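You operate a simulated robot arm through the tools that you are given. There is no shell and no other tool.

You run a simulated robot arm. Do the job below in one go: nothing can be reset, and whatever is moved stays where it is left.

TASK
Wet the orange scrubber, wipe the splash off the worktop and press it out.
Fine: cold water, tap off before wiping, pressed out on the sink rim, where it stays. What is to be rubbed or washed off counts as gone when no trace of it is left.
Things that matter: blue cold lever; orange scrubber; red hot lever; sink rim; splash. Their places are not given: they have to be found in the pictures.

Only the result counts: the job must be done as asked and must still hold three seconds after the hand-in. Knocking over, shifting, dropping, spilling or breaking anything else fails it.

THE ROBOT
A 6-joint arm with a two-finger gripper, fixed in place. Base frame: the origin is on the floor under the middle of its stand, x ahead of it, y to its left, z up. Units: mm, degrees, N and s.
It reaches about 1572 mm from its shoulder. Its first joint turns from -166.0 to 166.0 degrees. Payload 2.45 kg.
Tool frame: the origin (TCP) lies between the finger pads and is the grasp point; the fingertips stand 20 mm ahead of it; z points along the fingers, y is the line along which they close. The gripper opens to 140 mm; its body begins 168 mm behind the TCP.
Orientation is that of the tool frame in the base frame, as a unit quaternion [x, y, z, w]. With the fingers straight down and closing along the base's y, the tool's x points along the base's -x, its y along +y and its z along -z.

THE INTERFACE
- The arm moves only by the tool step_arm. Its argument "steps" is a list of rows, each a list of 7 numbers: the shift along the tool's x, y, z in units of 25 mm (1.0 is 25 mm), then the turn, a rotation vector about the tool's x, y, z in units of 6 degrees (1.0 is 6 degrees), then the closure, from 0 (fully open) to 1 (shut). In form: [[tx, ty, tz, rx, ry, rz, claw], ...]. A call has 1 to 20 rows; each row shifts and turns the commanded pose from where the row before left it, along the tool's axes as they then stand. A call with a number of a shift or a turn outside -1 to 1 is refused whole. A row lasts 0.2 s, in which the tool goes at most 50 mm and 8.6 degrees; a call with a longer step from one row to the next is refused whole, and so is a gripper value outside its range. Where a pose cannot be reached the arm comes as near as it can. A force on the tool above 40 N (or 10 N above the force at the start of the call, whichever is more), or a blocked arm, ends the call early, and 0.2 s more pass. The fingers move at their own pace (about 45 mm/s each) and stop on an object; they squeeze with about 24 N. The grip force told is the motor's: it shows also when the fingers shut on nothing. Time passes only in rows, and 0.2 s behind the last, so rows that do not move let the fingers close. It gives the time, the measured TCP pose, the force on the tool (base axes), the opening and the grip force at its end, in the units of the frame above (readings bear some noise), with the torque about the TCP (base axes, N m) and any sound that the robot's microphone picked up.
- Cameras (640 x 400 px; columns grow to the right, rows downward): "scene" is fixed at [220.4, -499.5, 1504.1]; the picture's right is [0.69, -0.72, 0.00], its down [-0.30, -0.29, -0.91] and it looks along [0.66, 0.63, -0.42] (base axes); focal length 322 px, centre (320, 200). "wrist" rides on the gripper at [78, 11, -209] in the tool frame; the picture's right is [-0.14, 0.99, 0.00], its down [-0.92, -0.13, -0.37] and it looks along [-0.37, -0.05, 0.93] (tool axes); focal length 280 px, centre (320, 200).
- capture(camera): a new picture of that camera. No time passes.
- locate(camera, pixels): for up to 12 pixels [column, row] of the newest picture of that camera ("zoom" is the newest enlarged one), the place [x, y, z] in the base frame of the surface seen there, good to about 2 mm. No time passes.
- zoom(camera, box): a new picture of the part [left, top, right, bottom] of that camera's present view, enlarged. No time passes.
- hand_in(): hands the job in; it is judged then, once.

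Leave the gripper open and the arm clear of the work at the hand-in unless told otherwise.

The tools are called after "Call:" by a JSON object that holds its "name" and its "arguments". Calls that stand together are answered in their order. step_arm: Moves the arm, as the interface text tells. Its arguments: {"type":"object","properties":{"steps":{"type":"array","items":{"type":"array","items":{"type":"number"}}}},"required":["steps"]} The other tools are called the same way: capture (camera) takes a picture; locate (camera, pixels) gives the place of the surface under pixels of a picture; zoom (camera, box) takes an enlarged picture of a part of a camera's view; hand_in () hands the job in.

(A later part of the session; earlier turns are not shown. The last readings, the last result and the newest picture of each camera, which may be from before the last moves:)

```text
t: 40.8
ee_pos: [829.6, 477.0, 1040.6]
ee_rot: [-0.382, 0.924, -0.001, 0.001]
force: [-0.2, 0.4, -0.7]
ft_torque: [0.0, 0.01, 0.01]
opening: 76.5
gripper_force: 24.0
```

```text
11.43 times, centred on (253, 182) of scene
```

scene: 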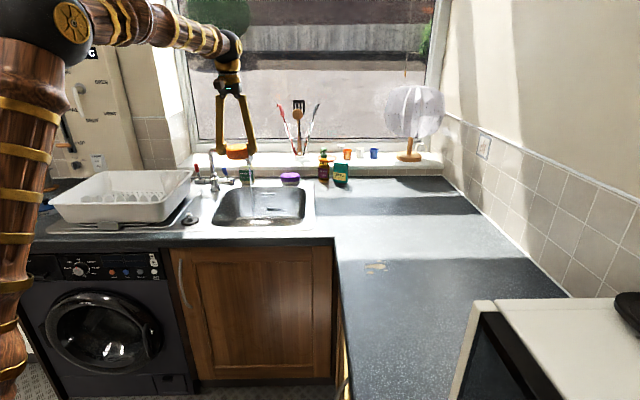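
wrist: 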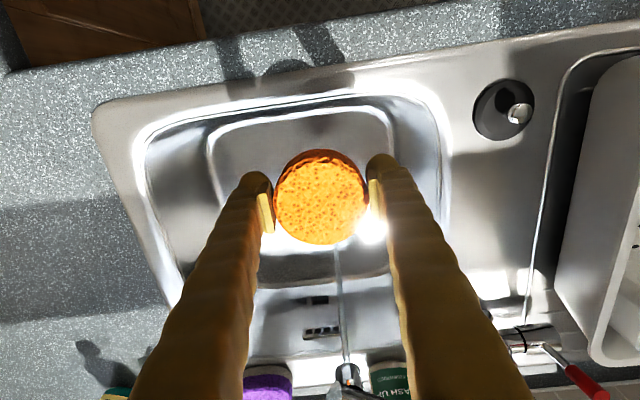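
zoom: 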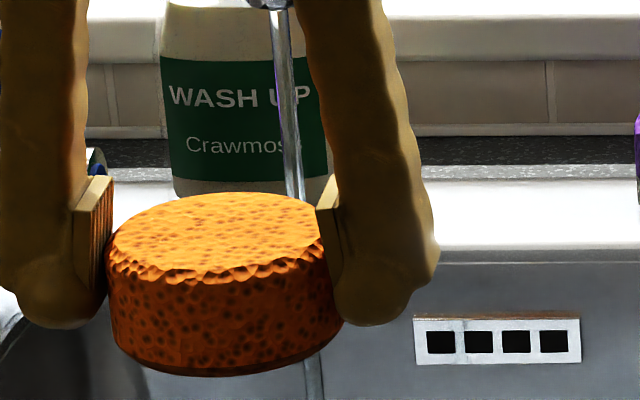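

I can't tell for sure that it is soaked, so I'll put it back in the stream for a longer time. The cost is small.

Call:
{"name": "step_arm", "arguments": {"steps": [[-0.84, 0, 0, 0, 0, 0, 1], [-0.84, 0, 0, 0, 0, 0, 1], [-0.84, 0, 0, 0, 0, 0, 1], [-0.84, 0, 0, 0, 0, 0, 1], [-0.84, 0, 0, 0, 0, 0, 1], [-0.8, 0, 0, 0, 0, 0, 1], [0, 0, 0, 0, 0, 0, 1], [0, 0, 0, 0, 0, 0, 1], [0, 0, 0, 0, 0, 0, 1], [0, 0, 0, 0, 0, 0, 1], [0, 0, 0, 0, 0, 0, 1], [0, 0, 0, 0, 0, 0, 1], [0, 0, 0, 0, 0, 0, 1], [0, 0, 0, 0, 0, 0, 1], [0, 0, 0, 0, 0, 0, 1], [0, 0, 0, 0, 0, 0, 1], [0, 0, 0, 0, 0, 0, 1], [0, 0, 0, 0, 0, 0, 1], [0, 0, 0, 0, 0, 0, 1], [0, 0, 0, 0, 0, 0, 1]]}}

Call:
{"name": "zoom", "arguments": {"camera": "wrist", "box": [250, 135, 410, 295]}}

Call:
{"name": "zoom", "arguments": {"camera": "scene", "box": [206, 140, 302, 200]}}

```text
t: 45.0
ee_pos: [919.1, 568.2, 1039.3]
ee_rot: [-0.381, 0.924, -0.002, 0.001]
force: [-0.7, 0.6, -0.7]
ft_torque: [0.01, 0.0, -0.01]
opening: 75.9
gripper_force: 24.0
```

```text
2.50 times, centred on (330, 215) of wrist
```

zoom: 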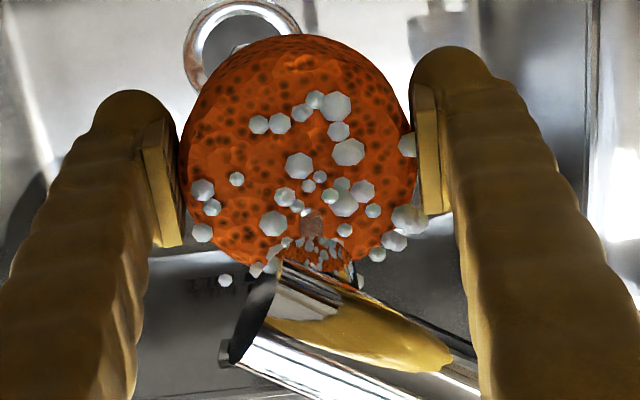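

```text
6.67 times, centred on (254, 170) of scene
```

zoom: 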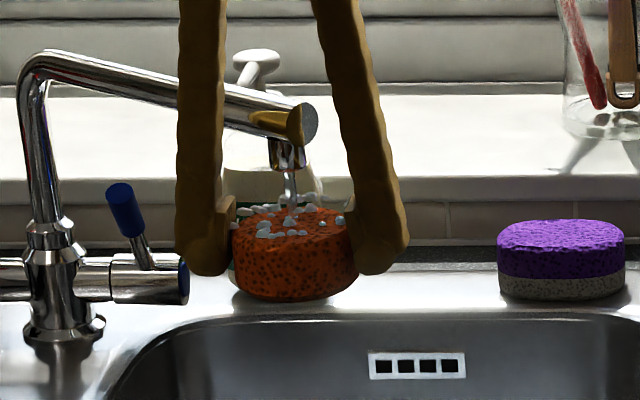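

The scrubber is soaked now, darker red-orange with droplets all over it. To shut the tap I need free fingers, so I'll set the scrubber on the bowl floor, away from the stream. First I'll back out and shift right over the open part of the bowl.

Call:
{"name": "step_arm", "arguments": {"steps": [[0.87, 0, 0, 0, 0, 0, 1], [0.87, 0, 0, 0, 0, 0, 1], [0.87, 0, 0, 0, 0, 0, 1], [0.87, 0, 0, 0, 0, 0, 1], [0.87, 0, 0, 0, 0, 0, 1], [0.87, 0, 0, 0, 0, 0, 1], [-0.33, -0.61, 0, 0, 0, 0, 1], [-0.33, -0.61, 0, 0, 0, 0, 1], [-0.33, -0.61, 0, 0, 0, 0, 1], [-0.33, -0.61, 0, 0, 0, 0, 1], [-0.33, -0.61, 0, 0, 0, 0, 1], [-0.33, -0.61, 0, 0, 0, 0, 1]]}}

Call:
{"name": "capture", "arguments": {"camera": "wrist"}}

Call:
{"name": "capture", "arguments": {"camera": "scene"}}

```text
t: 47.6
ee_pos: [924.9, 445.9, 1039.2]
ee_rot: [-0.382, 0.924, -0.001, 0.0]
force: [-0.5, -0.7, -0.7]
ft_torque: [0.01, -0.01, 0.0]
opening: 76.0
gripper_force: 24.5
```

```text
taken
```

wrist: 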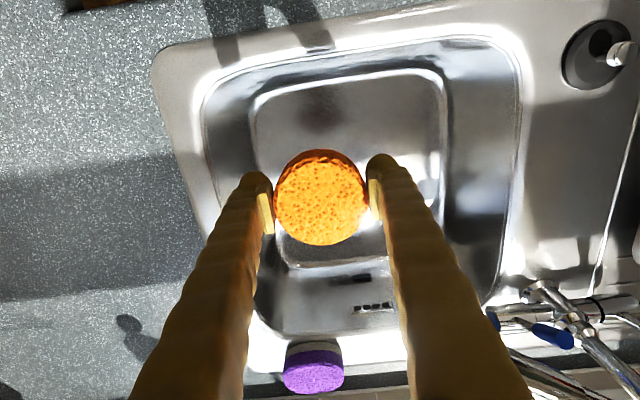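

```text
taken
```

scene: 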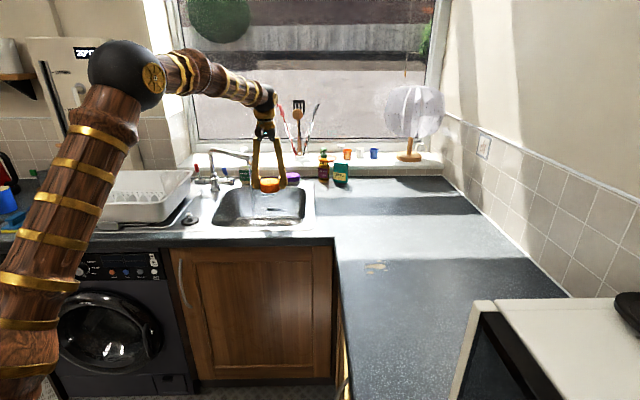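

I'll check the bowl floor heights around the spot below the scrubber.

Call:
{"name": "locate", "arguments": {"camera": "wrist", "pixels": [[300, 130], [380, 120], [270, 160], [420, 200], [350, 262], [285, 255], [262, 110], [435, 90], [320, 270], [490, 60], [540, 120], [470, 250]]}}

```text
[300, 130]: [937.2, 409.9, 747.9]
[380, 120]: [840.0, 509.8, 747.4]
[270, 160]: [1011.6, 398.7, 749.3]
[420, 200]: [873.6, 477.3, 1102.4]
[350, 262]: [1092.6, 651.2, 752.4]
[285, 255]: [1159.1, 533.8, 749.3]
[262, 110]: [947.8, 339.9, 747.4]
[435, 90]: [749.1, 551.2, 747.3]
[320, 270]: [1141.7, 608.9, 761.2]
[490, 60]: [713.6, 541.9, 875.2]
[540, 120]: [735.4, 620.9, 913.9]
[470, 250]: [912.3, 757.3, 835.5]
```

The bowl floor is flat at about z 748 there. I'll descend to just above it.

Call:
{"name": "step_arm", "arguments": {"steps": [[0, 0, 1, 0, 0, 0, 1], [0, 0, 1, 0, 0, 0, 1], [0, 0, 1, 0, 0, 0, 1], [0, 0, 1, 0, 0, 0, 1], [0, 0, 1, 0, 0, 0, 1], [0, 0, 1, 0, 0, 0, 1], [0, 0, 1, 0, 0, 0, 1], [0, 0, 1, 0, 0, 0, 1], [0, 0, 1, 0, 0, 0, 1], [0, 0, 1, 0, 0, 0, 1], [0, 0, 0.3, 0, 0, 0, 1]]}}

Call:
{"name": "capture", "arguments": {"camera": "wrist"}}

```text
t: 48.8
ee_pos: [924.4, 444.2, 928.4]
ee_rot: [-0.383, 0.924, -0.001, 0.003]
force: [-11.6, -4.0, 14.1]
ft_torque: [-0.7, -0.19, -0.57]
opening: 76.1
gripper_force: 23.7
stopped in row 5: the force on the tool passed its limit at 81 N (the readings are from after the stop); the commanded pose is now the measured one
```

```text
taken
```

wrist: 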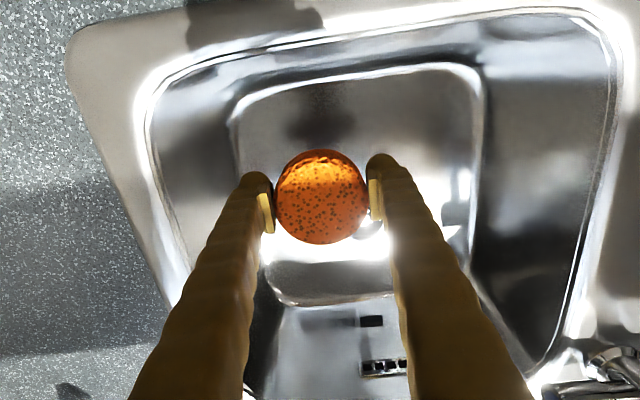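

The move stopped early on an 81 N contact at TCP z 928. I need to see what touched before moving further.

Call:
{"name": "capture", "arguments": {"camera": "scene"}}

Call:
{"name": "zoom", "arguments": {"camera": "scene", "box": [190, 100, 350, 240]}}

Call:
{"name": "zoom", "arguments": {"camera": "wrist", "box": [220, 130, 420, 330]}}

```text
taken
```

scene: 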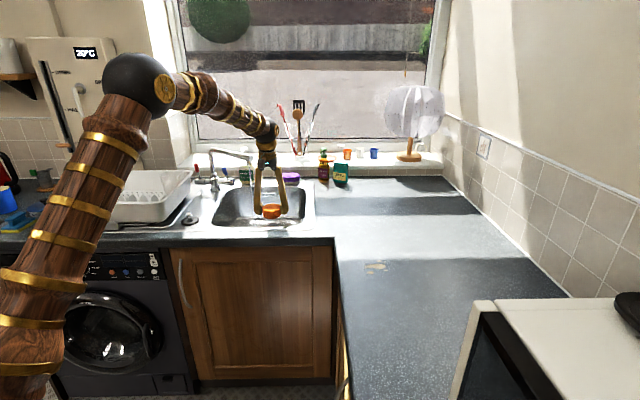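

```text
2.86 times, centred on (270, 170) of scene
```

zoom: 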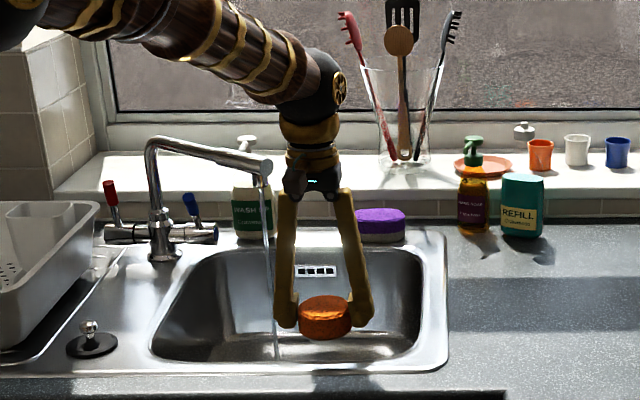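

```text
2.00 times, centred on (320, 230) of wrist
```

zoom: 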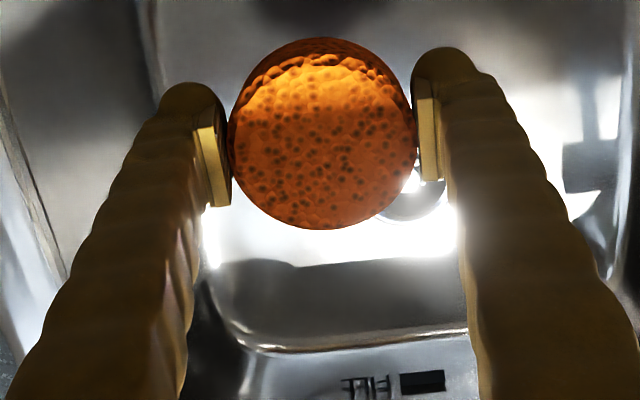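

The scrubber is still held, and nothing visible touches in the pictures. I'll raise slowly by 20 mm and read the force.

Call:
{"name": "step_arm", "arguments": {"steps": [[0, 0, -0.2, 0, 0, 0, 1], [0, 0, -0.2, 0, 0, 0, 1]]}}

Call:
{"name": "step_arm", "arguments": {"steps": [[0, 0, -0.2, 0, 0, 0, 1], [0, 0, -0.2, 0, 0, 0, 1]]}}

```text
t: 49.4
ee_pos: [924.9, 444.8, 937.2]
ee_rot: [-0.382, 0.924, -0.001, 0.003]
force: [-0.4, -0.3, -0.2]
ft_torque: [0.01, 0.0, 0.01]
opening: 76.2
gripper_force: 24.3
```

```text
t: 50.0
ee_pos: [923.9, 445.6, 947.1]
ee_rot: [-0.382, 0.924, 0.0, 0.004]
force: [0.7, -0.6, -1.1]
ft_torque: [-0.01, -0.01, -0.01]
opening: 75.9
gripper_force: 23.5
```

The contact is gone at z 937. The force and torque put it at the tip of the right-hand (+u) finger inside the bowl, at something the pictures don't show, so I won't use the bowl. I'll rise and look for a flat spot on the steel deck beside the bowl instead.

Call:
{"name": "step_arm", "arguments": {"steps": [[0, 0, -1, 0, 0, 0, 1], [0, 0, -1, 0, 0, 0, 1], [0, 0, -1, 0, 0, 0, 1], [0, 0, -1, 0, 0, 0, 1], [0.9, 0.5, -1, 0, 0, 0, 1], [0.9, 0.5, -1, 0, 0, 0, 1], [0.9, 0.5, -1, 0, 0, 0, 1], [0.9, 0.5, -1, 0, 0, 0, 1]]}}

Call:
{"name": "capture", "arguments": {"camera": "wrist"}}

Call:
{"name": "capture", "arguments": {"camera": "scene"}}

```text
t: 51.8
ee_pos: [823.4, 416.7, 1145.8]
ee_rot: [-0.382, 0.924, 0.0, 0.003]
force: [-0.2, 0.3, -0.3]
ft_torque: [-0.01, 0.01, -0.01]
opening: 75.7
gripper_force: 23.9
```

```text
taken
```

wrist: 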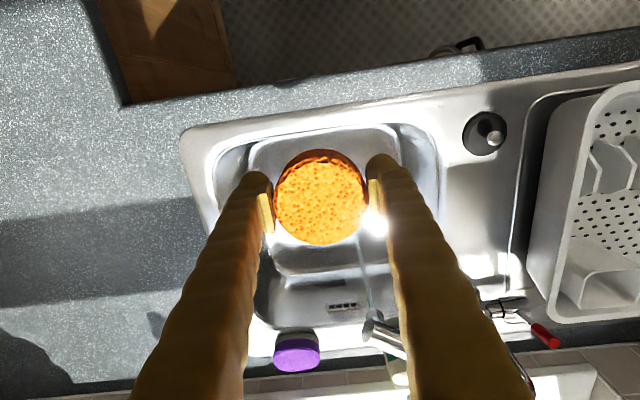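

```text
taken
```

scene: 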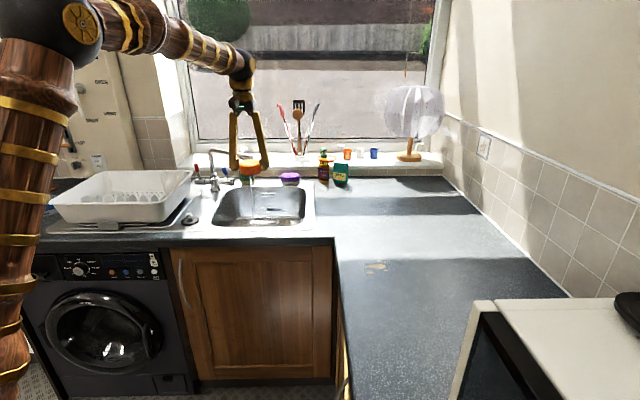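

I'll locate the left deck between the bowl and the drainer rack, and also the front rim strip.

Call:
{"name": "locate", "arguments": {"camera": "wrist", "pixels": [[440, 160], [450, 170], [465, 180], [480, 185], [495, 190], [508, 190], [515, 190], [480, 220], [470, 250], [500, 240], [530, 230], [545, 200]]}}

Call:
{"name": "locate", "arguments": {"camera": "wrist", "pixels": [[320, 100], [320, 105], [320, 110], [320, 116], [320, 122], [320, 130], [440, 100], [440, 120], [485, 133], [190, 150], [200, 150], [210, 150]]}}

Call:
{"name": "zoom", "arguments": {"camera": "wrist", "box": [400, 80, 560, 300]}}

```text
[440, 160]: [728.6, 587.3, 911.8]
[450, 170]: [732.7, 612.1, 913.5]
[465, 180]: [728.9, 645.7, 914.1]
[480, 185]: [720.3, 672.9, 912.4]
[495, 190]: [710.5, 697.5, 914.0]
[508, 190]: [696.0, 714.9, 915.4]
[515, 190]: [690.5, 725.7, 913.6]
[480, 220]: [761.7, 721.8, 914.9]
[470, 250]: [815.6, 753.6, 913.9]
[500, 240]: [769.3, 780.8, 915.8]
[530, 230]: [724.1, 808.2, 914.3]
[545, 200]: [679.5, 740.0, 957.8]
```

```text
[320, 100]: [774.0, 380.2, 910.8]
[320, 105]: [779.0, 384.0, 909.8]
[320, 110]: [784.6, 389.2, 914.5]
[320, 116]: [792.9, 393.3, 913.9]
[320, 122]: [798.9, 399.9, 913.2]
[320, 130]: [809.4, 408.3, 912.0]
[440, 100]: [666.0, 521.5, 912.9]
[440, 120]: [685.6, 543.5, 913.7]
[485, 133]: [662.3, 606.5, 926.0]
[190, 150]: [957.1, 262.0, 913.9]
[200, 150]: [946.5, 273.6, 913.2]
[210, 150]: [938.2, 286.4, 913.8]
```

```text
1.82 times, centred on (480, 190) of wrist
```

zoom: 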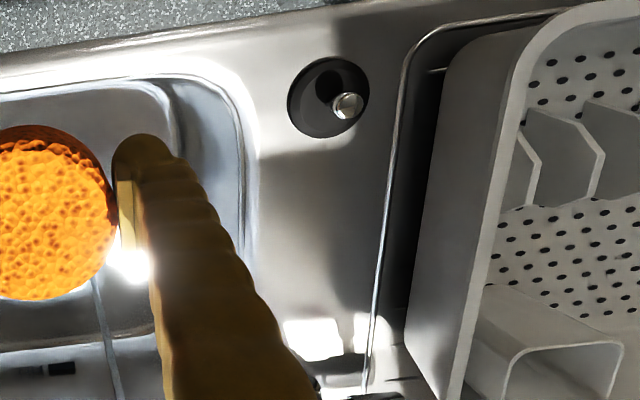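

The left deck is flat at z about 914 from u≈-10 to u≈85, between the bowl and the drainer ridge, and the plug is in front of it. I'll rotate the gripper back 45° and carry the scrubber at height to above (750,679).

Call:
{"name": "step_arm", "arguments": {"steps": [[0, 0, 0, 0, 0, 1, 1], [0, 0, 0, 0, 0, 1, 1], [0, 0, 0, 0, 0, 1, 1], [0, 0, 0, 0, 0, 1, 1], [0, 0, 0, 0, 0, 1, 1], [0, 0, 0, 0, 0, 1, 1], [0, 0, 0, 0, 0, 1, 1], [0, 0, 0, 0, 0, 0.5, 1], [0.268, 0.953, 0, 0, 0, 0, 1], [0.268, 0.953, 0, 0, 0, 0, 1], [0.268, 0.953, 0, 0, 0, 0, 1], [0.268, 0.953, 0, 0, 0, 0, 1], [0.268, 0.953, 0, 0, 0, 0, 1], [0.268, 0.953, 0, 0, 0, 0, 1], [0.268, 0.953, 0, 0, 0, 0, 1], [0.268, 0.953, 0, 0, 0, 0, 1], [0.268, 0.953, 0, 0, 0, 0, 1], [0.268, 0.953, 0, 0, 0, 0, 1], [0.268, 0.953, 0, 0, 0, 0, 1]]}}

Call:
{"name": "capture", "arguments": {"camera": "wrist"}}

Call:
{"name": "capture", "arguments": {"camera": "scene"}}

```text
t: 55.8
ee_pos: [751.1, 676.2, 1146.5]
ee_rot: [0.0, 1.0, 0.0, 0.002]
force: [0.2, -1.4, -0.8]
ft_torque: [0.02, 0.0, 0.01]
opening: 75.9
gripper_force: 24.0
```

```text
taken
```

wrist: 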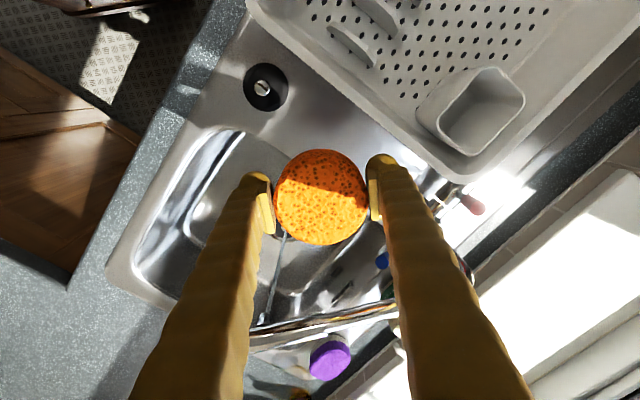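

```text
taken
```

scene: 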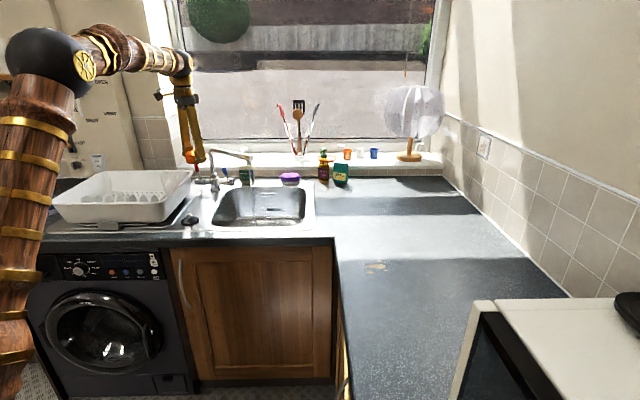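

The scrubber hangs above the deck. I'll check the height and position of the rack corner near (465,175) before going down.

Call:
{"name": "locate", "arguments": {"camera": "wrist", "pixels": [[465, 178], [440, 160], [420, 140], [460, 165], [400, 120], [380, 110], [455, 185], [264, 90], [350, 150], [430, 190]]}}

```text
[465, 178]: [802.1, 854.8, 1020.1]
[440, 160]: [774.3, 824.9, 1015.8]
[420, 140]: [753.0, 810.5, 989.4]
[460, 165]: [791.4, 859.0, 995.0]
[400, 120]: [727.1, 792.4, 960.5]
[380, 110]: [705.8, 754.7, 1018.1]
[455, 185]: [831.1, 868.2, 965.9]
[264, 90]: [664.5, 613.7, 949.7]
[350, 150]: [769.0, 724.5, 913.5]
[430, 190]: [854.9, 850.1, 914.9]
```

The rack edge is at u≈-35 and the finger stays around u≈-4, so it is clear by about 30 mm. I'll descend to just above the deck.

Call:
{"name": "step_arm", "arguments": {"steps": [[0, 0, 0.9, 0, 0, 0, 1], [0, 0, 0.9, 0, 0, 0, 1], [0, 0, 0.9, 0, 0, 0, 1], [0, 0, 0.9, 0, 0, 0, 1], [0, 0, 0.9, 0, 0, 0, 1], [0, 0, 0.9, 0, 0, 0, 1], [0, 0, 0.9, 0, 0, 0, 1], [0, 0, 0.9, 0, 0, 0, 1], [0, 0, 0.4, 0, 0, 0, 1], [0, 0, 0.3, 0, 0, 0, 1], [0, 0, 0.1, 0, 0, 0, 1]]}}

Call:
{"name": "zoom", "arguments": {"camera": "wrist", "box": [220, 120, 420, 280]}}

Call:
{"name": "zoom", "arguments": {"camera": "scene", "box": [140, 130, 268, 230]}}

```text
t: 58.2
ee_pos: [751.9, 677.4, 946.5]
ee_rot: [0.001, 1.0, 0.0, 0.003]
force: [-0.5, -0.1, 0.3]
ft_torque: [0.04, 0.04, 0.02]
opening: 75.8
gripper_force: 23.6
```

```text
2.50 times, centred on (320, 200) of wrist
```

zoom: 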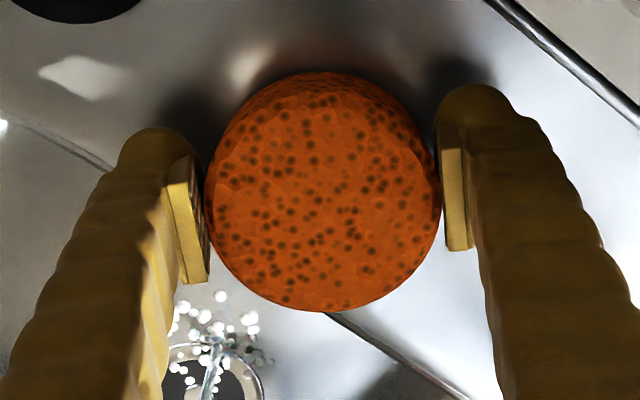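

```text
4.00 times, centred on (204, 180) of scene
```

zoom: 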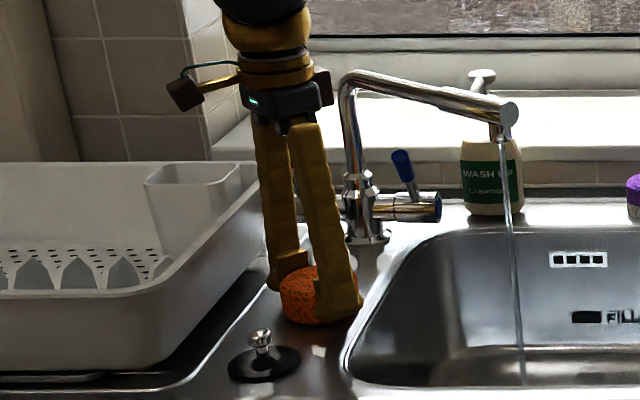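

The scrubber is a few millimetres above the deck. I'll lower it in small steps until it just touches.

Call:
{"name": "step_arm", "arguments": {"steps": [[0, 0, 0.1, 0, 0, 0, 1], [0, 0, 0.08, 0, 0, 0, 1]]}}

```text
t: 58.8
ee_pos: [752.2, 678.8, 943.6]
ee_rot: [0.001, 1.0, 0.001, 0.004]
force: [-1.6, -2.3, 27.9]
ft_torque: [-0.37, 0.03, -0.04]
opening: 76.1
gripper_force: 23.8
```

The contact is stiff at about 28 N. I'll ease off 2 mm right away and look.

Call:
{"name": "step_arm", "arguments": {"steps": [[0, 0, -0.06, 0, 0, 0, 1]]}}

Call:
{"name": "zoom", "arguments": {"camera": "wrist", "box": [220, 120, 420, 280]}}

Call:
{"name": "zoom", "arguments": {"camera": "scene", "box": [180, 180, 244, 220]}}

```text
t: 59.2
ee_pos: [752.4, 678.3, 944.1]
ee_rot: [0.001, 1.0, 0.001, 0.004]
force: [3.6, 3.9, 21.1]
ft_torque: [-0.07, -0.24, 0.03]
opening: 75.7
gripper_force: 23.8
```

```text
2.50 times, centred on (320, 200) of wrist
```

zoom: 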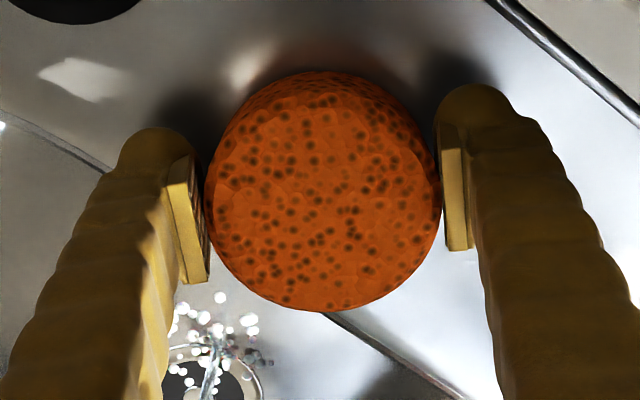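

```text
10.00 times, centred on (212, 200) of scene
```

zoom: 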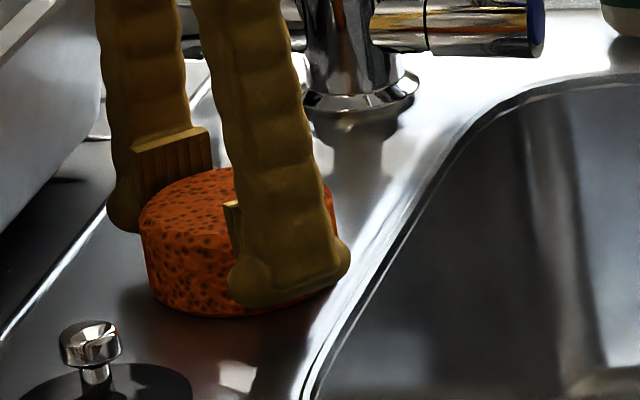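

It is still pressing at 21 N, so I'll ease off a bit more until the force is small.

Call:
{"name": "step_arm", "arguments": {"steps": [[0, 0, -0.06, 0, 0, 0, 1]]}}

```text
t: 59.6
ee_pos: [751.7, 678.3, 945.1]
ee_rot: [0.001, 1.0, 0.001, 0.002]
force: [5.7, 3.5, 8.1]
ft_torque: [0.07, -0.12, 0.01]
opening: 75.8
gripper_force: 23.9
```

That touch-down may have squeezed some water out, and the tap is still running. I'll wet the scrubber again and set it down more gently next time, now that I know contact comes at TCP z≈946. I'll lift, yaw back to the earlier angle, and return to in front of the stream.

Call:
{"name": "step_arm", "arguments": {"steps": [[0, 0, -0.48, 0, 0, 0, 1], [0, 0, -0.48, 0, 0, -1, 1], [0, 0, -0.48, 0, 0, -1, 1], [0, 0, -0.48, 0, 0, -1, 1], [0, 0, -0.48, 0, 0, -1, 1], [0, 0, -0.48, 0, 0, -1, 1], [0, 0, -0.48, 0, 0, -1, 1], [0, 0, -0.45, 0, 0, -1, 1], [0, 0, 0, 0, 0, -0.5, 1], [0.435, -0.975, 0, 0, 0, 0, 1], [0.435, -0.975, 0, 0, 0, 0, 1], [0.435, -0.975, 0, 0, 0, 0, 1], [0.435, -0.975, 0, 0, 0, 0, 1], [0.435, -0.975, 0, 0, 0, 0, 1], [0.435, -0.975, 0, 0, 0, 0, 1], [0.435, -0.975, 0, 0, 0, 0, 1], [0.435, -0.975, 0, 0, 0, 0, 1]]}}

Call:
{"name": "capture", "arguments": {"camera": "wrist"}}

Call:
{"name": "zoom", "arguments": {"camera": "scene", "box": [170, 120, 330, 240]}}

```text
t: 63.2
ee_pos: [827.1, 480.6, 1041.7]
ee_rot: [-0.382, 0.924, 0.0, 0.003]
force: [-0.5, 0.9, -0.9]
ft_torque: [0.0, 0.03, 0.02]
opening: 75.7
gripper_force: 23.7
```

```text
taken
```

wrist: 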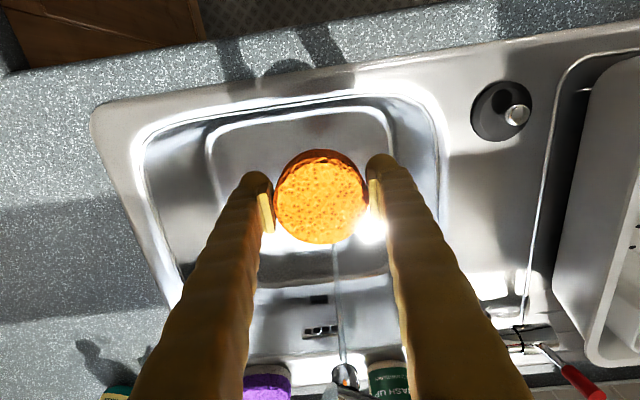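

```text
3.33 times, centred on (250, 180) of scene
```

zoom: 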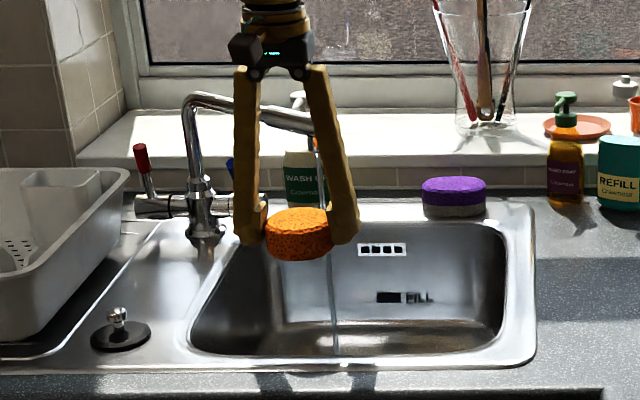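

This is nearly the same pose as at t=40.8, so I'll compare the scrubber's look there with now.

Call:
{"name": "zoom", "arguments": {"camera": "wrist", "box": [260, 135, 380, 255]}}

Call:
{"name": "zoom", "arguments": {"camera": "scene", "box": [225, 165, 281, 200]}}

```text
3.33 times, centred on (320, 195) of wrist
```

zoom: 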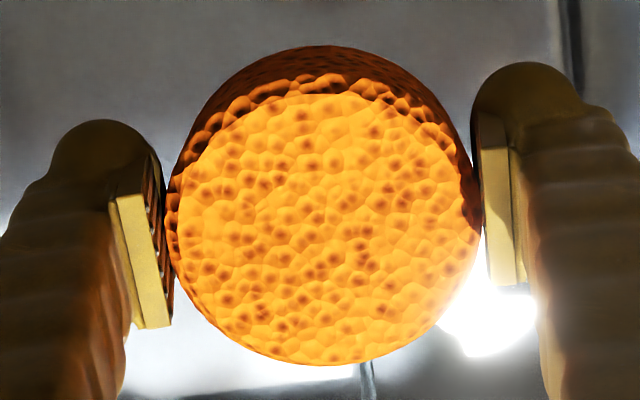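

```text
11.43 times, centred on (253, 182) of scene
```

zoom: 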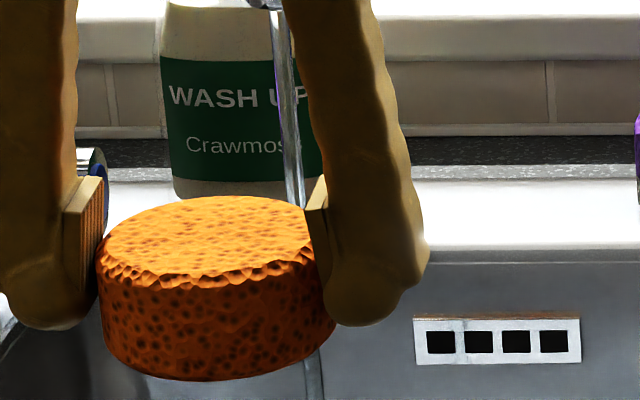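

The scrubber looks slightly lighter than after the first wetting, so wetting it again is right. I'll move back into the stream and hold.

Call:
{"name": "step_arm", "arguments": {"steps": [[-0.84, 0, 0, 0, 0, 0, 1], [-0.84, 0, 0, 0, 0, 0, 1], [-0.84, 0, 0, 0, 0, 0, 1], [-0.84, 0, 0, 0, 0, 0, 1], [-0.84, 0, 0, 0, 0, 0, 1], [-0.8, 0, 0, 0, 0, 0, 1], [0, 0, 0, 0, 0, 0, 1], [0, 0, 0, 0, 0, 0, 1], [0, 0, 0, 0, 0, 0, 1], [0, 0, 0, 0, 0, 0, 1], [0, 0, 0, 0, 0, 0, 1], [0, 0, 0, 0, 0, 0, 1], [0, 0, 0, 0, 0, 0, 1], [0, 0, 0, 0, 0, 0, 1], [0, 0, 0, 0, 0, 0, 1], [0, 0, 0, 0, 0, 0, 1], [0, 0, 0, 0, 0, 0, 1], [0, 0, 0, 0, 0, 0, 1], [0, 0, 0, 0, 0, 0, 1], [0, 0, 0, 0, 0, 0, 1]]}}

Call:
{"name": "zoom", "arguments": {"camera": "wrist", "box": [250, 135, 410, 295]}}

```text
t: 67.4
ee_pos: [916.9, 566.1, 1041.2]
ee_rot: [-0.382, 0.924, -0.001, 0.004]
force: [0.9, -0.8, -0.5]
ft_torque: [-0.04, -0.03, 0.0]
opening: 75.9
gripper_force: 24.3
```

```text
2.50 times, centred on (330, 215) of wrist
```

zoom: 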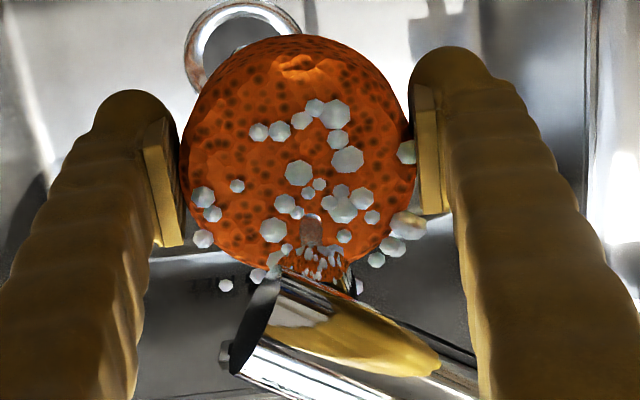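

I'll soak a little longer and then back out to the comparison pose.

Call:
{"name": "step_arm", "arguments": {"steps": [[0, 0, 0, 0, 0, 0, 1], [0, 0, 0, 0, 0, 0, 1], [0, 0, 0, 0, 0, 0, 1], [0, 0, 0, 0, 0, 0, 1], [0, 0, 0, 0, 0, 0, 1], [0, 0, 0, 0, 0, 0, 1], [0, 0, 0, 0, 0, 0, 1], [0, 0, 0, 0, 0, 0, 1], [0, 0, 0, 0, 0, 0, 1], [0, 0, 0, 0, 0, 0, 1], [0.84, 0, 0, 0, 0, 0, 1], [0.84, 0, 0, 0, 0, 0, 1], [0.84, 0, 0, 0, 0, 0, 1], [0.84, 0, 0, 0, 0, 0, 1], [0.84, 0, 0, 0, 0, 0, 1], [0.8, 0, 0, 0, 0, 0, 1]]}}

Call:
{"name": "zoom", "arguments": {"camera": "wrist", "box": [260, 135, 380, 255]}}

Call:
{"name": "zoom", "arguments": {"camera": "scene", "box": [225, 165, 281, 200]}}

```text
t: 70.8
ee_pos: [827.6, 478.1, 1040.8]
ee_rot: [-0.382, 0.924, 0.0, 0.003]
force: [1.0, -0.2, -0.5]
ft_torque: [-0.03, 0.0, -0.03]
opening: 75.5
gripper_force: 23.5
```

```text
3.33 times, centred on (320, 195) of wrist
```

zoom: 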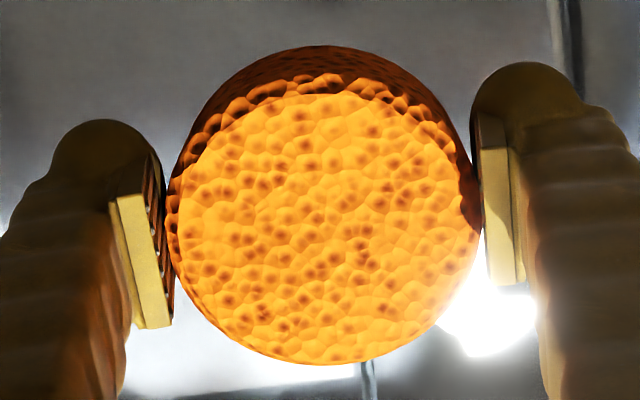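

```text
11.43 times, centred on (253, 182) of scene
```

zoom: 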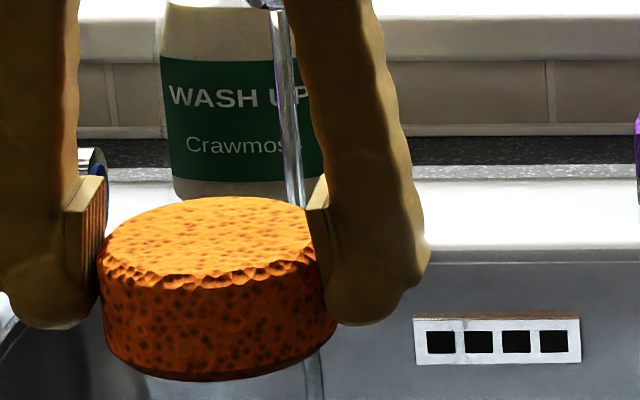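

The colour is richer again, so it is wet. I'll carry it back over the left deck without yawing and stop a few millimetres above contact.

Call:
{"name": "step_arm", "arguments": {"steps": [[-0.435, 0.985, 0, 0, 0, 0, 1], [-0.435, 0.985, 0, 0, 0, 0, 1], [-0.435, 0.985, 0, 0, 0, 0, 1], [-0.435, 0.985, 0, 0, 0, 0, 1], [-0.435, 0.985, 0, 0, 0, 0, 1], [-0.435, 0.985, 0, 0, 0, 0, 1], [-0.435, 0.985, 0, 0, 0, 0, 1], [-0.435, 0.985, 0, 0, 0, 0, 1], [0, 0, 0.9, 0, 0, 0, 1], [0, 0, 0.9, 0, 0, 0, 1], [0, 0, 0.9, 0, 0, 0, 1], [0, 0, 0.8, 0, 0, 0, 1]]}}

Call:
{"name": "capture", "arguments": {"camera": "wrist"}}

```text
t: 73.4
ee_pos: [753.0, 679.4, 954.3]
ee_rot: [-0.382, 0.924, -0.001, 0.003]
force: [0.8, -0.5, 0.0]
ft_torque: [-0.02, 0.0, 0.02]
opening: 75.2
gripper_force: 24.4
```

```text
taken
```

wrist: 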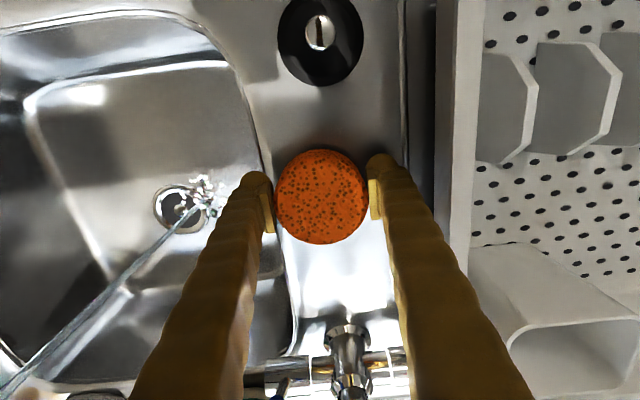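

I'll lower gently towards first contact.

Call:
{"name": "step_arm", "arguments": {"steps": [[0, 0, 0.1, 0, 0, 0, 1], [0, 0, 0.1, 0, 0, 0, 1]]}}

Call:
{"name": "step_arm", "arguments": {"steps": [[0, 0, 0.05, 0, 0, 0, 1]]}}

```text
t: 74.0
ee_pos: [750.0, 679.2, 947.8]
ee_rot: [-0.382, 0.924, 0.0, 0.003]
force: [0.4, 0.1, -0.5]
ft_torque: [0.05, 0.0, 0.0]
opening: 75.6
gripper_force: 23.8
```

```text
t: 74.4
ee_pos: [750.5, 679.4, 948.3]
ee_rot: [-0.382, 0.924, 0.0, 0.003]
force: [-1.0, 0.3, 0.2]
ft_torque: [0.03, 0.03, -0.01]
opening: 75.4
gripper_force: 24.1
```

Call:
{"name": "step_arm", "arguments": {"steps": [[0, 0, 0.04, 0, 0, 0, 1]]}}

```text
t: 74.8
ee_pos: [749.7, 679.1, 945.1]
ee_rot: [-0.382, 0.924, -0.001, 0.003]
force: [0.2, -0.6, 0.5]
ft_torque: [0.01, 0.01, 0.01]
opening: 75.4
gripper_force: 23.9
```

There is no load yet and it is within about a millimetre of the deck. I'll open the fingers slightly, to about 92 mm, and look.

Call:
{"name": "step_arm", "arguments": {"steps": [[0, 0, 0, 0, 0, 0, 0.4], [0, 0, 0, 0, 0, 0, 0.35], [0, 0, 0, 0, 0, 0, 0.35]]}}

Call:
{"name": "capture", "arguments": {"camera": "wrist"}}

```text
t: 75.6
ee_pos: [751.5, 678.3, 945.1]
ee_rot: [-0.382, 0.924, -0.001, 0.003]
force: [-0.4, -0.4, -0.9]
ft_torque: [0.02, -0.01, 0.0]
opening: 91.1
gripper_force: 0.1
```

```text
taken
```

wrist: 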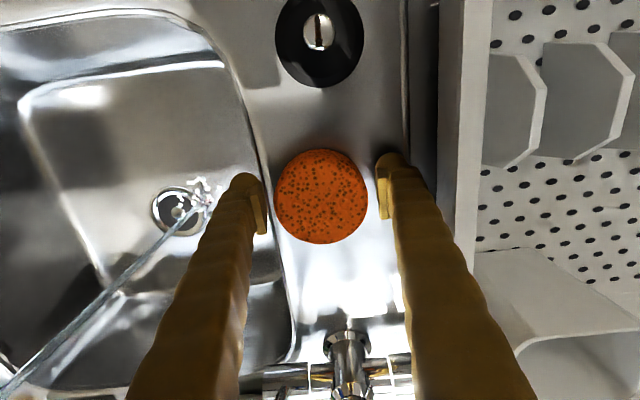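

The scrubber rests on the deck with the fingers clear of it. I'll rise straight up, then go back to the pose from which the pitch-up worked before.

Call:
{"name": "step_arm", "arguments": {"steps": [[0, 0, -0.4, 0, 0, 0, 0.35], [0, 0, -0.8, 0, 0, 0, 0.35], [0, 0, -1, 0, 0, 0, 0.35], [0, 0, -1, 0, 0, 0, 0.35], [0, 0, -1, 0, 0, 0, 0.35], [0, 0, -1, 0, 0, 0, 0.35], [0, 0, -1, 0, 0, 0, 0.35], [0, 0, -1, 0, 0, 0, 0.35], [0, 0, -0.8, 0, 0, 0, 0.35], [0.996, -0.769, -0.244, 0, 0, 0, 0.57], [0.996, -0.769, -0.244, 0, 0, 0, 0.57], [0.996, -0.769, -0.244, 0, 0, 0, 0.57], [0.996, -0.769, -0.244, 0, 0, 0, 0.57], [0.996, -0.769, -0.244, 0, 0, 0, 0.57], [0.996, -0.769, -0.244, 0, 0, 0, 0.57], [0.996, -0.769, -0.244, 0, 0, 0, 0.57], [0.996, -0.769, -0.244, 0, 0, 0, 0.57], [0.996, -0.769, -0.244, 0, 0, 0, 0.57]]}}

Call:
{"name": "zoom", "arguments": {"camera": "scene", "box": [150, 130, 310, 240]}}

```text
t: 79.4
ee_pos: [714.0, 398.5, 1200.2]
ee_rot: [-0.382, 0.924, -0.001, 0.003]
force: [0.0, 0.8, -0.6]
ft_torque: [0.0, 0.03, -0.02]
opening: 60.3
gripper_force: 0.1
```

```text
3.64 times, centred on (230, 185) of scene
```

zoom: 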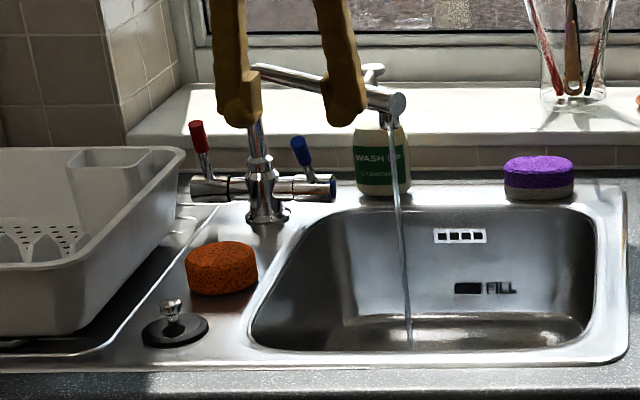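

The scrubber rests on the deck at about zoom (220,268), with the stream still running. I'll pitch up 70° and go to the pre-grasp position for the cold lever.

Call:
{"name": "step_arm", "arguments": {"steps": [[0, 0, 0, 0, -1, 0, 0.57], [0, 0, 0, 0, -1, 0, 0.57], [0, 0, 0, 0, -1, 0, 0.57], [0, 0, 0, 0, -1, 0, 0.57], [0, 0, 0, 0, -1, 0, 0.57], [0, 0, 0, 0, -1, 0, 0.57], [0, 0, 0, 0, -1, 0, 0.57], [0, 0, 0, 0, -1, 0, 0.57], [0, 0, 0, 0, -1, 0, 0.57], [0, 0, 0, 0, -1, 0, 0.57], [0, 0, 0, 0, -1, 0, 0.57], [0, 0, 0, 0, -0.667, 0, 0.57], [0.712, 0.733, 0.968, 0, 0, 0, 0.57], [0.712, 0.733, 0.968, 0, 0, 0, 0.57], [0.712, 0.733, 0.968, 0, 0, 0, 0.57], [0.712, 0.733, 0.968, 0, 0, 0, 0.57], [0.712, 0.733, 0.968, 0, 0, 0, 0.57], [0.712, 0.733, 0.968, 0, 0, 0, 0.57]]}}

Call:
{"name": "capture", "arguments": {"camera": "wrist"}}

```text
t: 83.2
ee_pos: [706.3, 547.7, 1049.8]
ee_rot: [-0.316, 0.754, 0.222, 0.53]
force: [0.9, -0.2, 0.8]
ft_torque: [-0.01, 0.01, 0.0]
opening: 60.4
gripper_force: 0.1
```

```text
taken
```

wrist: 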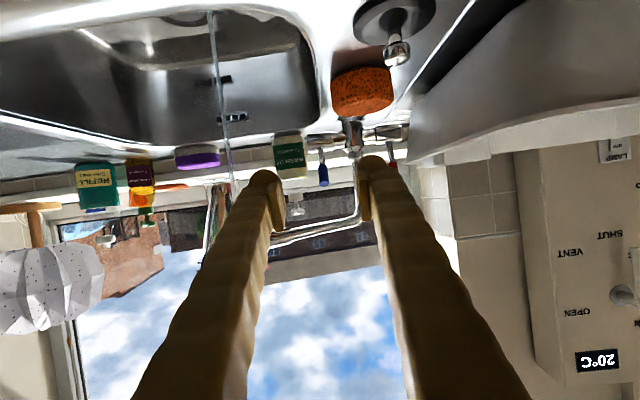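

The blue lever is centred between the fingers again, near (323,172). I'll advance below the spout, narrowing the fingers, and stop just short.

Call:
{"name": "step_arm", "arguments": {"steps": [[-0.185, -0.005, 0.926, 0, 0, 0, 0.57], [-0.185, -0.005, 0.926, 0, 0, 0, 0.57], [-0.185, -0.005, 0.926, 0, 0, 0, 0.57], [-0.185, -0.005, 0.926, 0, 0, 0, 0.57], [-0.185, -0.005, 0.926, 0, 0, 0, 0.7], [-0.185, -0.005, 0.926, 0, 0, 0, 0.77], [-0.185, -0.005, 0.926, 0, 0, 0, 0.77], [-0.185, -0.005, 0.926, 0, 0, 0, 0.77], [-0.185, -0.005, 0.926, 0, 0, 0, 0.77]]}}

Call:
{"name": "capture", "arguments": {"camera": "wrist"}}

Call:
{"name": "zoom", "arguments": {"camera": "scene", "box": [170, 130, 282, 220]}}

```text
t: 85.2
ee_pos: [861.9, 689.6, 1020.3]
ee_rot: [-0.317, 0.755, 0.223, 0.53]
force: [0.2, -0.1, 0.2]
ft_torque: [-0.04, 0.03, -0.01]
opening: 32.4
gripper_force: 0.0
out of reach, approached as far as the arm can: row 2, 5
```

```text
taken
```

wrist: 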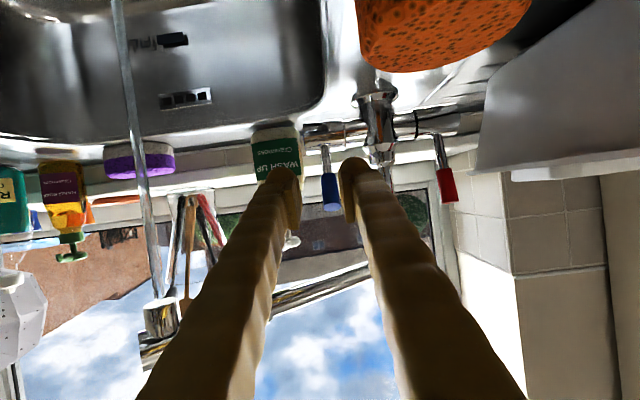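

```text
4.44 times, centred on (226, 175) of scene
```

zoom: 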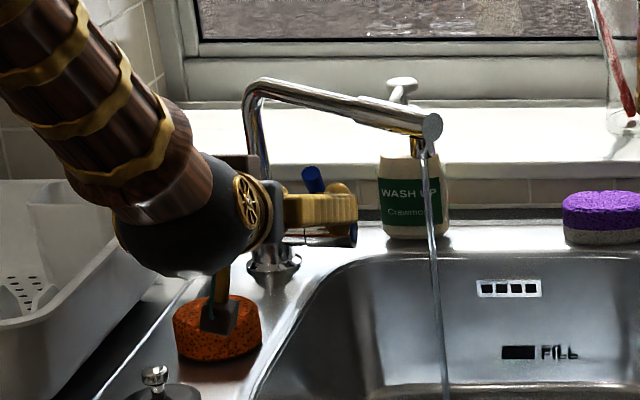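

The reach limit shifted me about 8 mm to the right, since the knob now shows at (330,190). I'll correct sideways by 7.5 mm, then advance the last 60 mm to straddle the knob.

Call:
{"name": "step_arm", "arguments": {"steps": [[0, 0.3, 0, 0, 0, 0, 0.77], [-0.24, 0, 0.777, 0, 0, 0, 0.77], [-0.24, 0, 0.777, 0, 0, 0, 0.77], [-0.24, 0, 0.777, 0, 0, 0, 0.77]]}}

Call:
{"name": "capture", "arguments": {"camera": "wrist"}}

Call:
{"name": "zoom", "arguments": {"camera": "scene", "box": [170, 130, 282, 220]}}

```text
t: 86.2
ee_pos: [905.1, 735.3, 1018.6]
ee_rot: [-0.316, 0.755, 0.221, 0.53]
force: [0.3, 0.1, 0.2]
ft_torque: [-0.05, 0.01, 0.01]
opening: 32.3
gripper_force: 0.0
out of reach, approached as far as the arm can: row 1
```

```text
taken
```

wrist: 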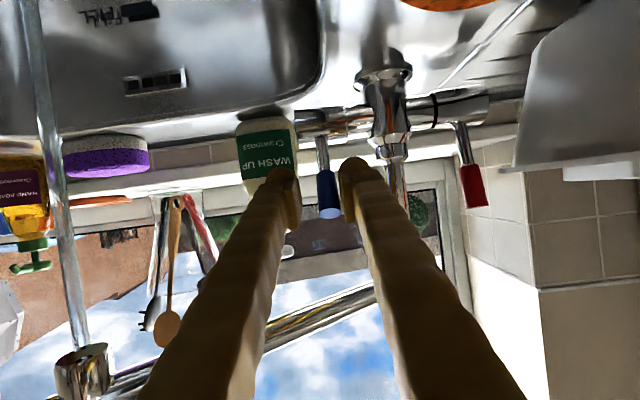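

```text
4.44 times, centred on (226, 175) of scene
```

zoom: 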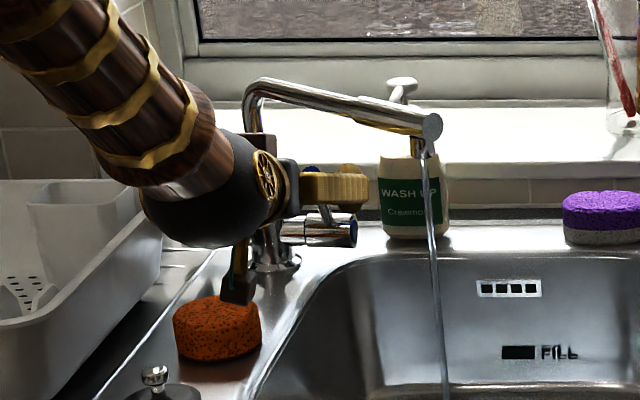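

The knob is between the fingers but about 6 mm off centre. I'll nudge sideways before closing.

Call:
{"name": "step_arm", "arguments": {"steps": [[0, 0.12, 0, 0, 0, 0, 0.77], [0, 0.12, 0, 0, 0, 0, 0.77]]}}

```text
t: 86.8
ee_pos: [901.2, 737.4, 1019.1]
ee_rot: [-0.316, 0.755, 0.222, 0.53]
force: [-0.4, 0.2, -0.1]
ft_torque: [0.02, -0.03, -0.01]
opening: 32.0
gripper_force: 0.0
```

Now centred. I'll close on the knob and move it back along its arc to the off position.

Call:
{"name": "step_arm", "arguments": {"steps": [[0, 0, 0, 0, 0, 0, 1], [0, 0, 0, 0, 0, 0, 1], [0, 0, 0, 0, 0, 0, 1], [-0.381, 0, 0.287, 0, 0, 0, 1], [-0.323, 0, 0.351, 0, 0, 0, 1], [-0.265, 0, 0.402, 0, 0, 0, 1], [-0.03, 0, 0.08, 0, 0, 0, 1]]}}

Call:
{"name": "capture", "arguments": {"camera": "wrist"}}

Call:
{"name": "zoom", "arguments": {"camera": "scene", "box": [170, 130, 330, 230]}}

```text
t: 88.4
ee_pos: [923.4, 762.7, 1032.8]
ee_rot: [-0.316, 0.756, 0.22, 0.529]
force: [-9.8, -9.4, 2.9]
ft_torque: [0.47, -0.52, 0.06]
opening: 16.6
gripper_force: 42.4
stopped in row 7: the force on the tool passed its limit at 41 N (the readings are from after the stop); the commanded pose is now the measured one
```

```text
taken
```

wrist: 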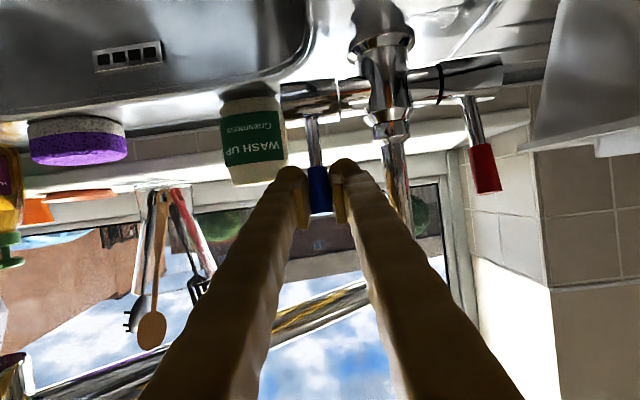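

```text
4.00 times, centred on (250, 180) of scene
```

zoom: 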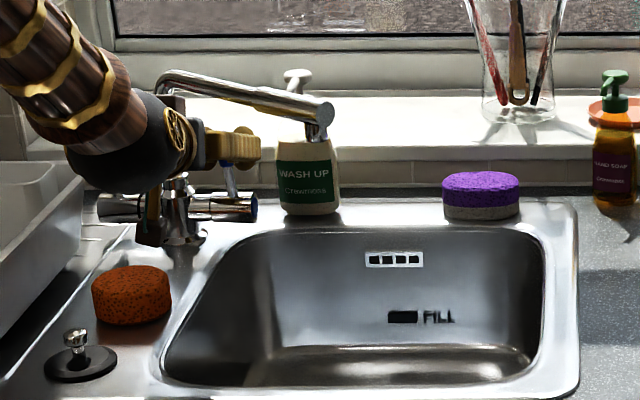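

The stream has stopped and the lever is back at its stop. I'll release and back out.

Call:
{"name": "step_arm", "arguments": {"steps": [[0, 0, 0, 0, 0, 0, 0.77], [0, 0, 0, 0, 0, 0, 0.77], [0, 0, 0, 0, 0, 0, 0.77], [0.267, 0, -0.948, 0, 0, 0, 0.77], [0.267, 0, -0.948, 0, 0, 0, 0.77], [0.267, 0, -0.948, 0, 0, 0, 0.77], [0.267, 0, -0.948, 0, 0, 0, 0.77], [0.267, 0, -0.948, 0, 0, 0, 0.77], [0.267, 0, -0.948, 0, 0, 0, 0.77], [0.267, 0, -0.948, 0, 0, 0, 0.77], [0.267, 0, -0.948, 0, 0, 0, 0.77], [0.267, 0, -0.948, 0, 0, 0, 0.77], [0.267, 0, -0.948, 0, 0, 0, 0.77], [0.267, 0, -0.948, 0, 0, 0, 0.77], [0.267, 0, -0.948, 0, 0, 0, 0.77]]}}

Call:
{"name": "zoom", "arguments": {"camera": "scene", "box": [150, 120, 310, 240]}}

```text
t: 91.6
ee_pos: [716.3, 553.3, 1053.7]
ee_rot: [-0.316, 0.756, 0.221, 0.529]
force: [0.0, 0.5, -0.9]
ft_torque: [0.03, 0.02, 0.02]
opening: 32.0
gripper_force: 0.1
```

```text
3.33 times, centred on (230, 180) of scene
```

zoom: 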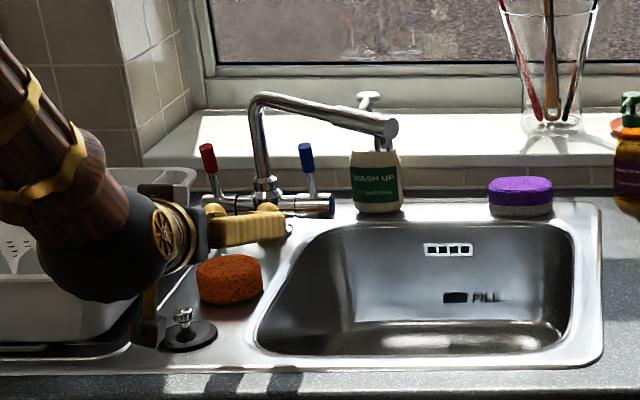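

The tap is off and both levers stand upright. I'll go back along the good path, returning the tool to straight down.

Call:
{"name": "step_arm", "arguments": {"steps": [[-0.712, -0.733, -0.968, 0, 0, 0, 0.77], [-0.712, -0.733, -0.968, 0, 0, 0, 0.77], [-0.712, -0.733, -0.968, 0, 0, 0, 0.6], [-0.712, -0.733, -0.968, 0, 0, 0, 0.4], [-0.712, -0.733, -0.968, 0, 0, 0, 0.25], [-0.712, -0.733, -0.968, 0, 0, 0, 0.25], [0, 0, 0, 0, 1, 0, 0.25], [0, 0, 0, 0, 1, 0, 0.25], [0, 0, 0, 0, 1, 0, 0.25], [0, 0, 0, 0, 1, 0, 0.25], [0, 0, 0, 0, 1, 0, 0.25], [0, 0, 0, 0, 1, 0, 0.25], [0, 0, 0, 0, 1, 0, 0.25], [0, 0, 0, 0, 1, 0, 0.25], [0, 0, 0, 0, 1, 0, 0.25], [0, 0, 0, 0, 1, 0, 0.25], [0, 0, 0, 0, 1, 0, 0.25], [0, 0, 0, 0, 0.667, 0, 0.25]]}}

Call:
{"name": "capture", "arguments": {"camera": "wrist"}}

```text
t: 95.4
ee_pos: [723.2, 404.9, 1204.6]
ee_rot: [-0.384, 0.923, 0.0, -0.001]
force: [-0.1, -0.6, 1.5]
ft_torque: [-0.01, -0.04, 0.01]
opening: 105.0
gripper_force: 0.0
```

```text
taken
```

wrist: 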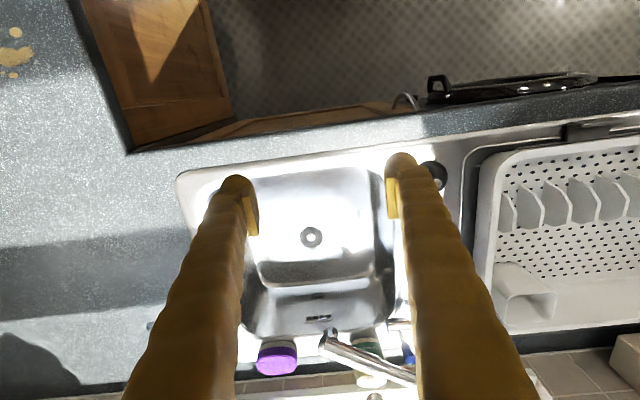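

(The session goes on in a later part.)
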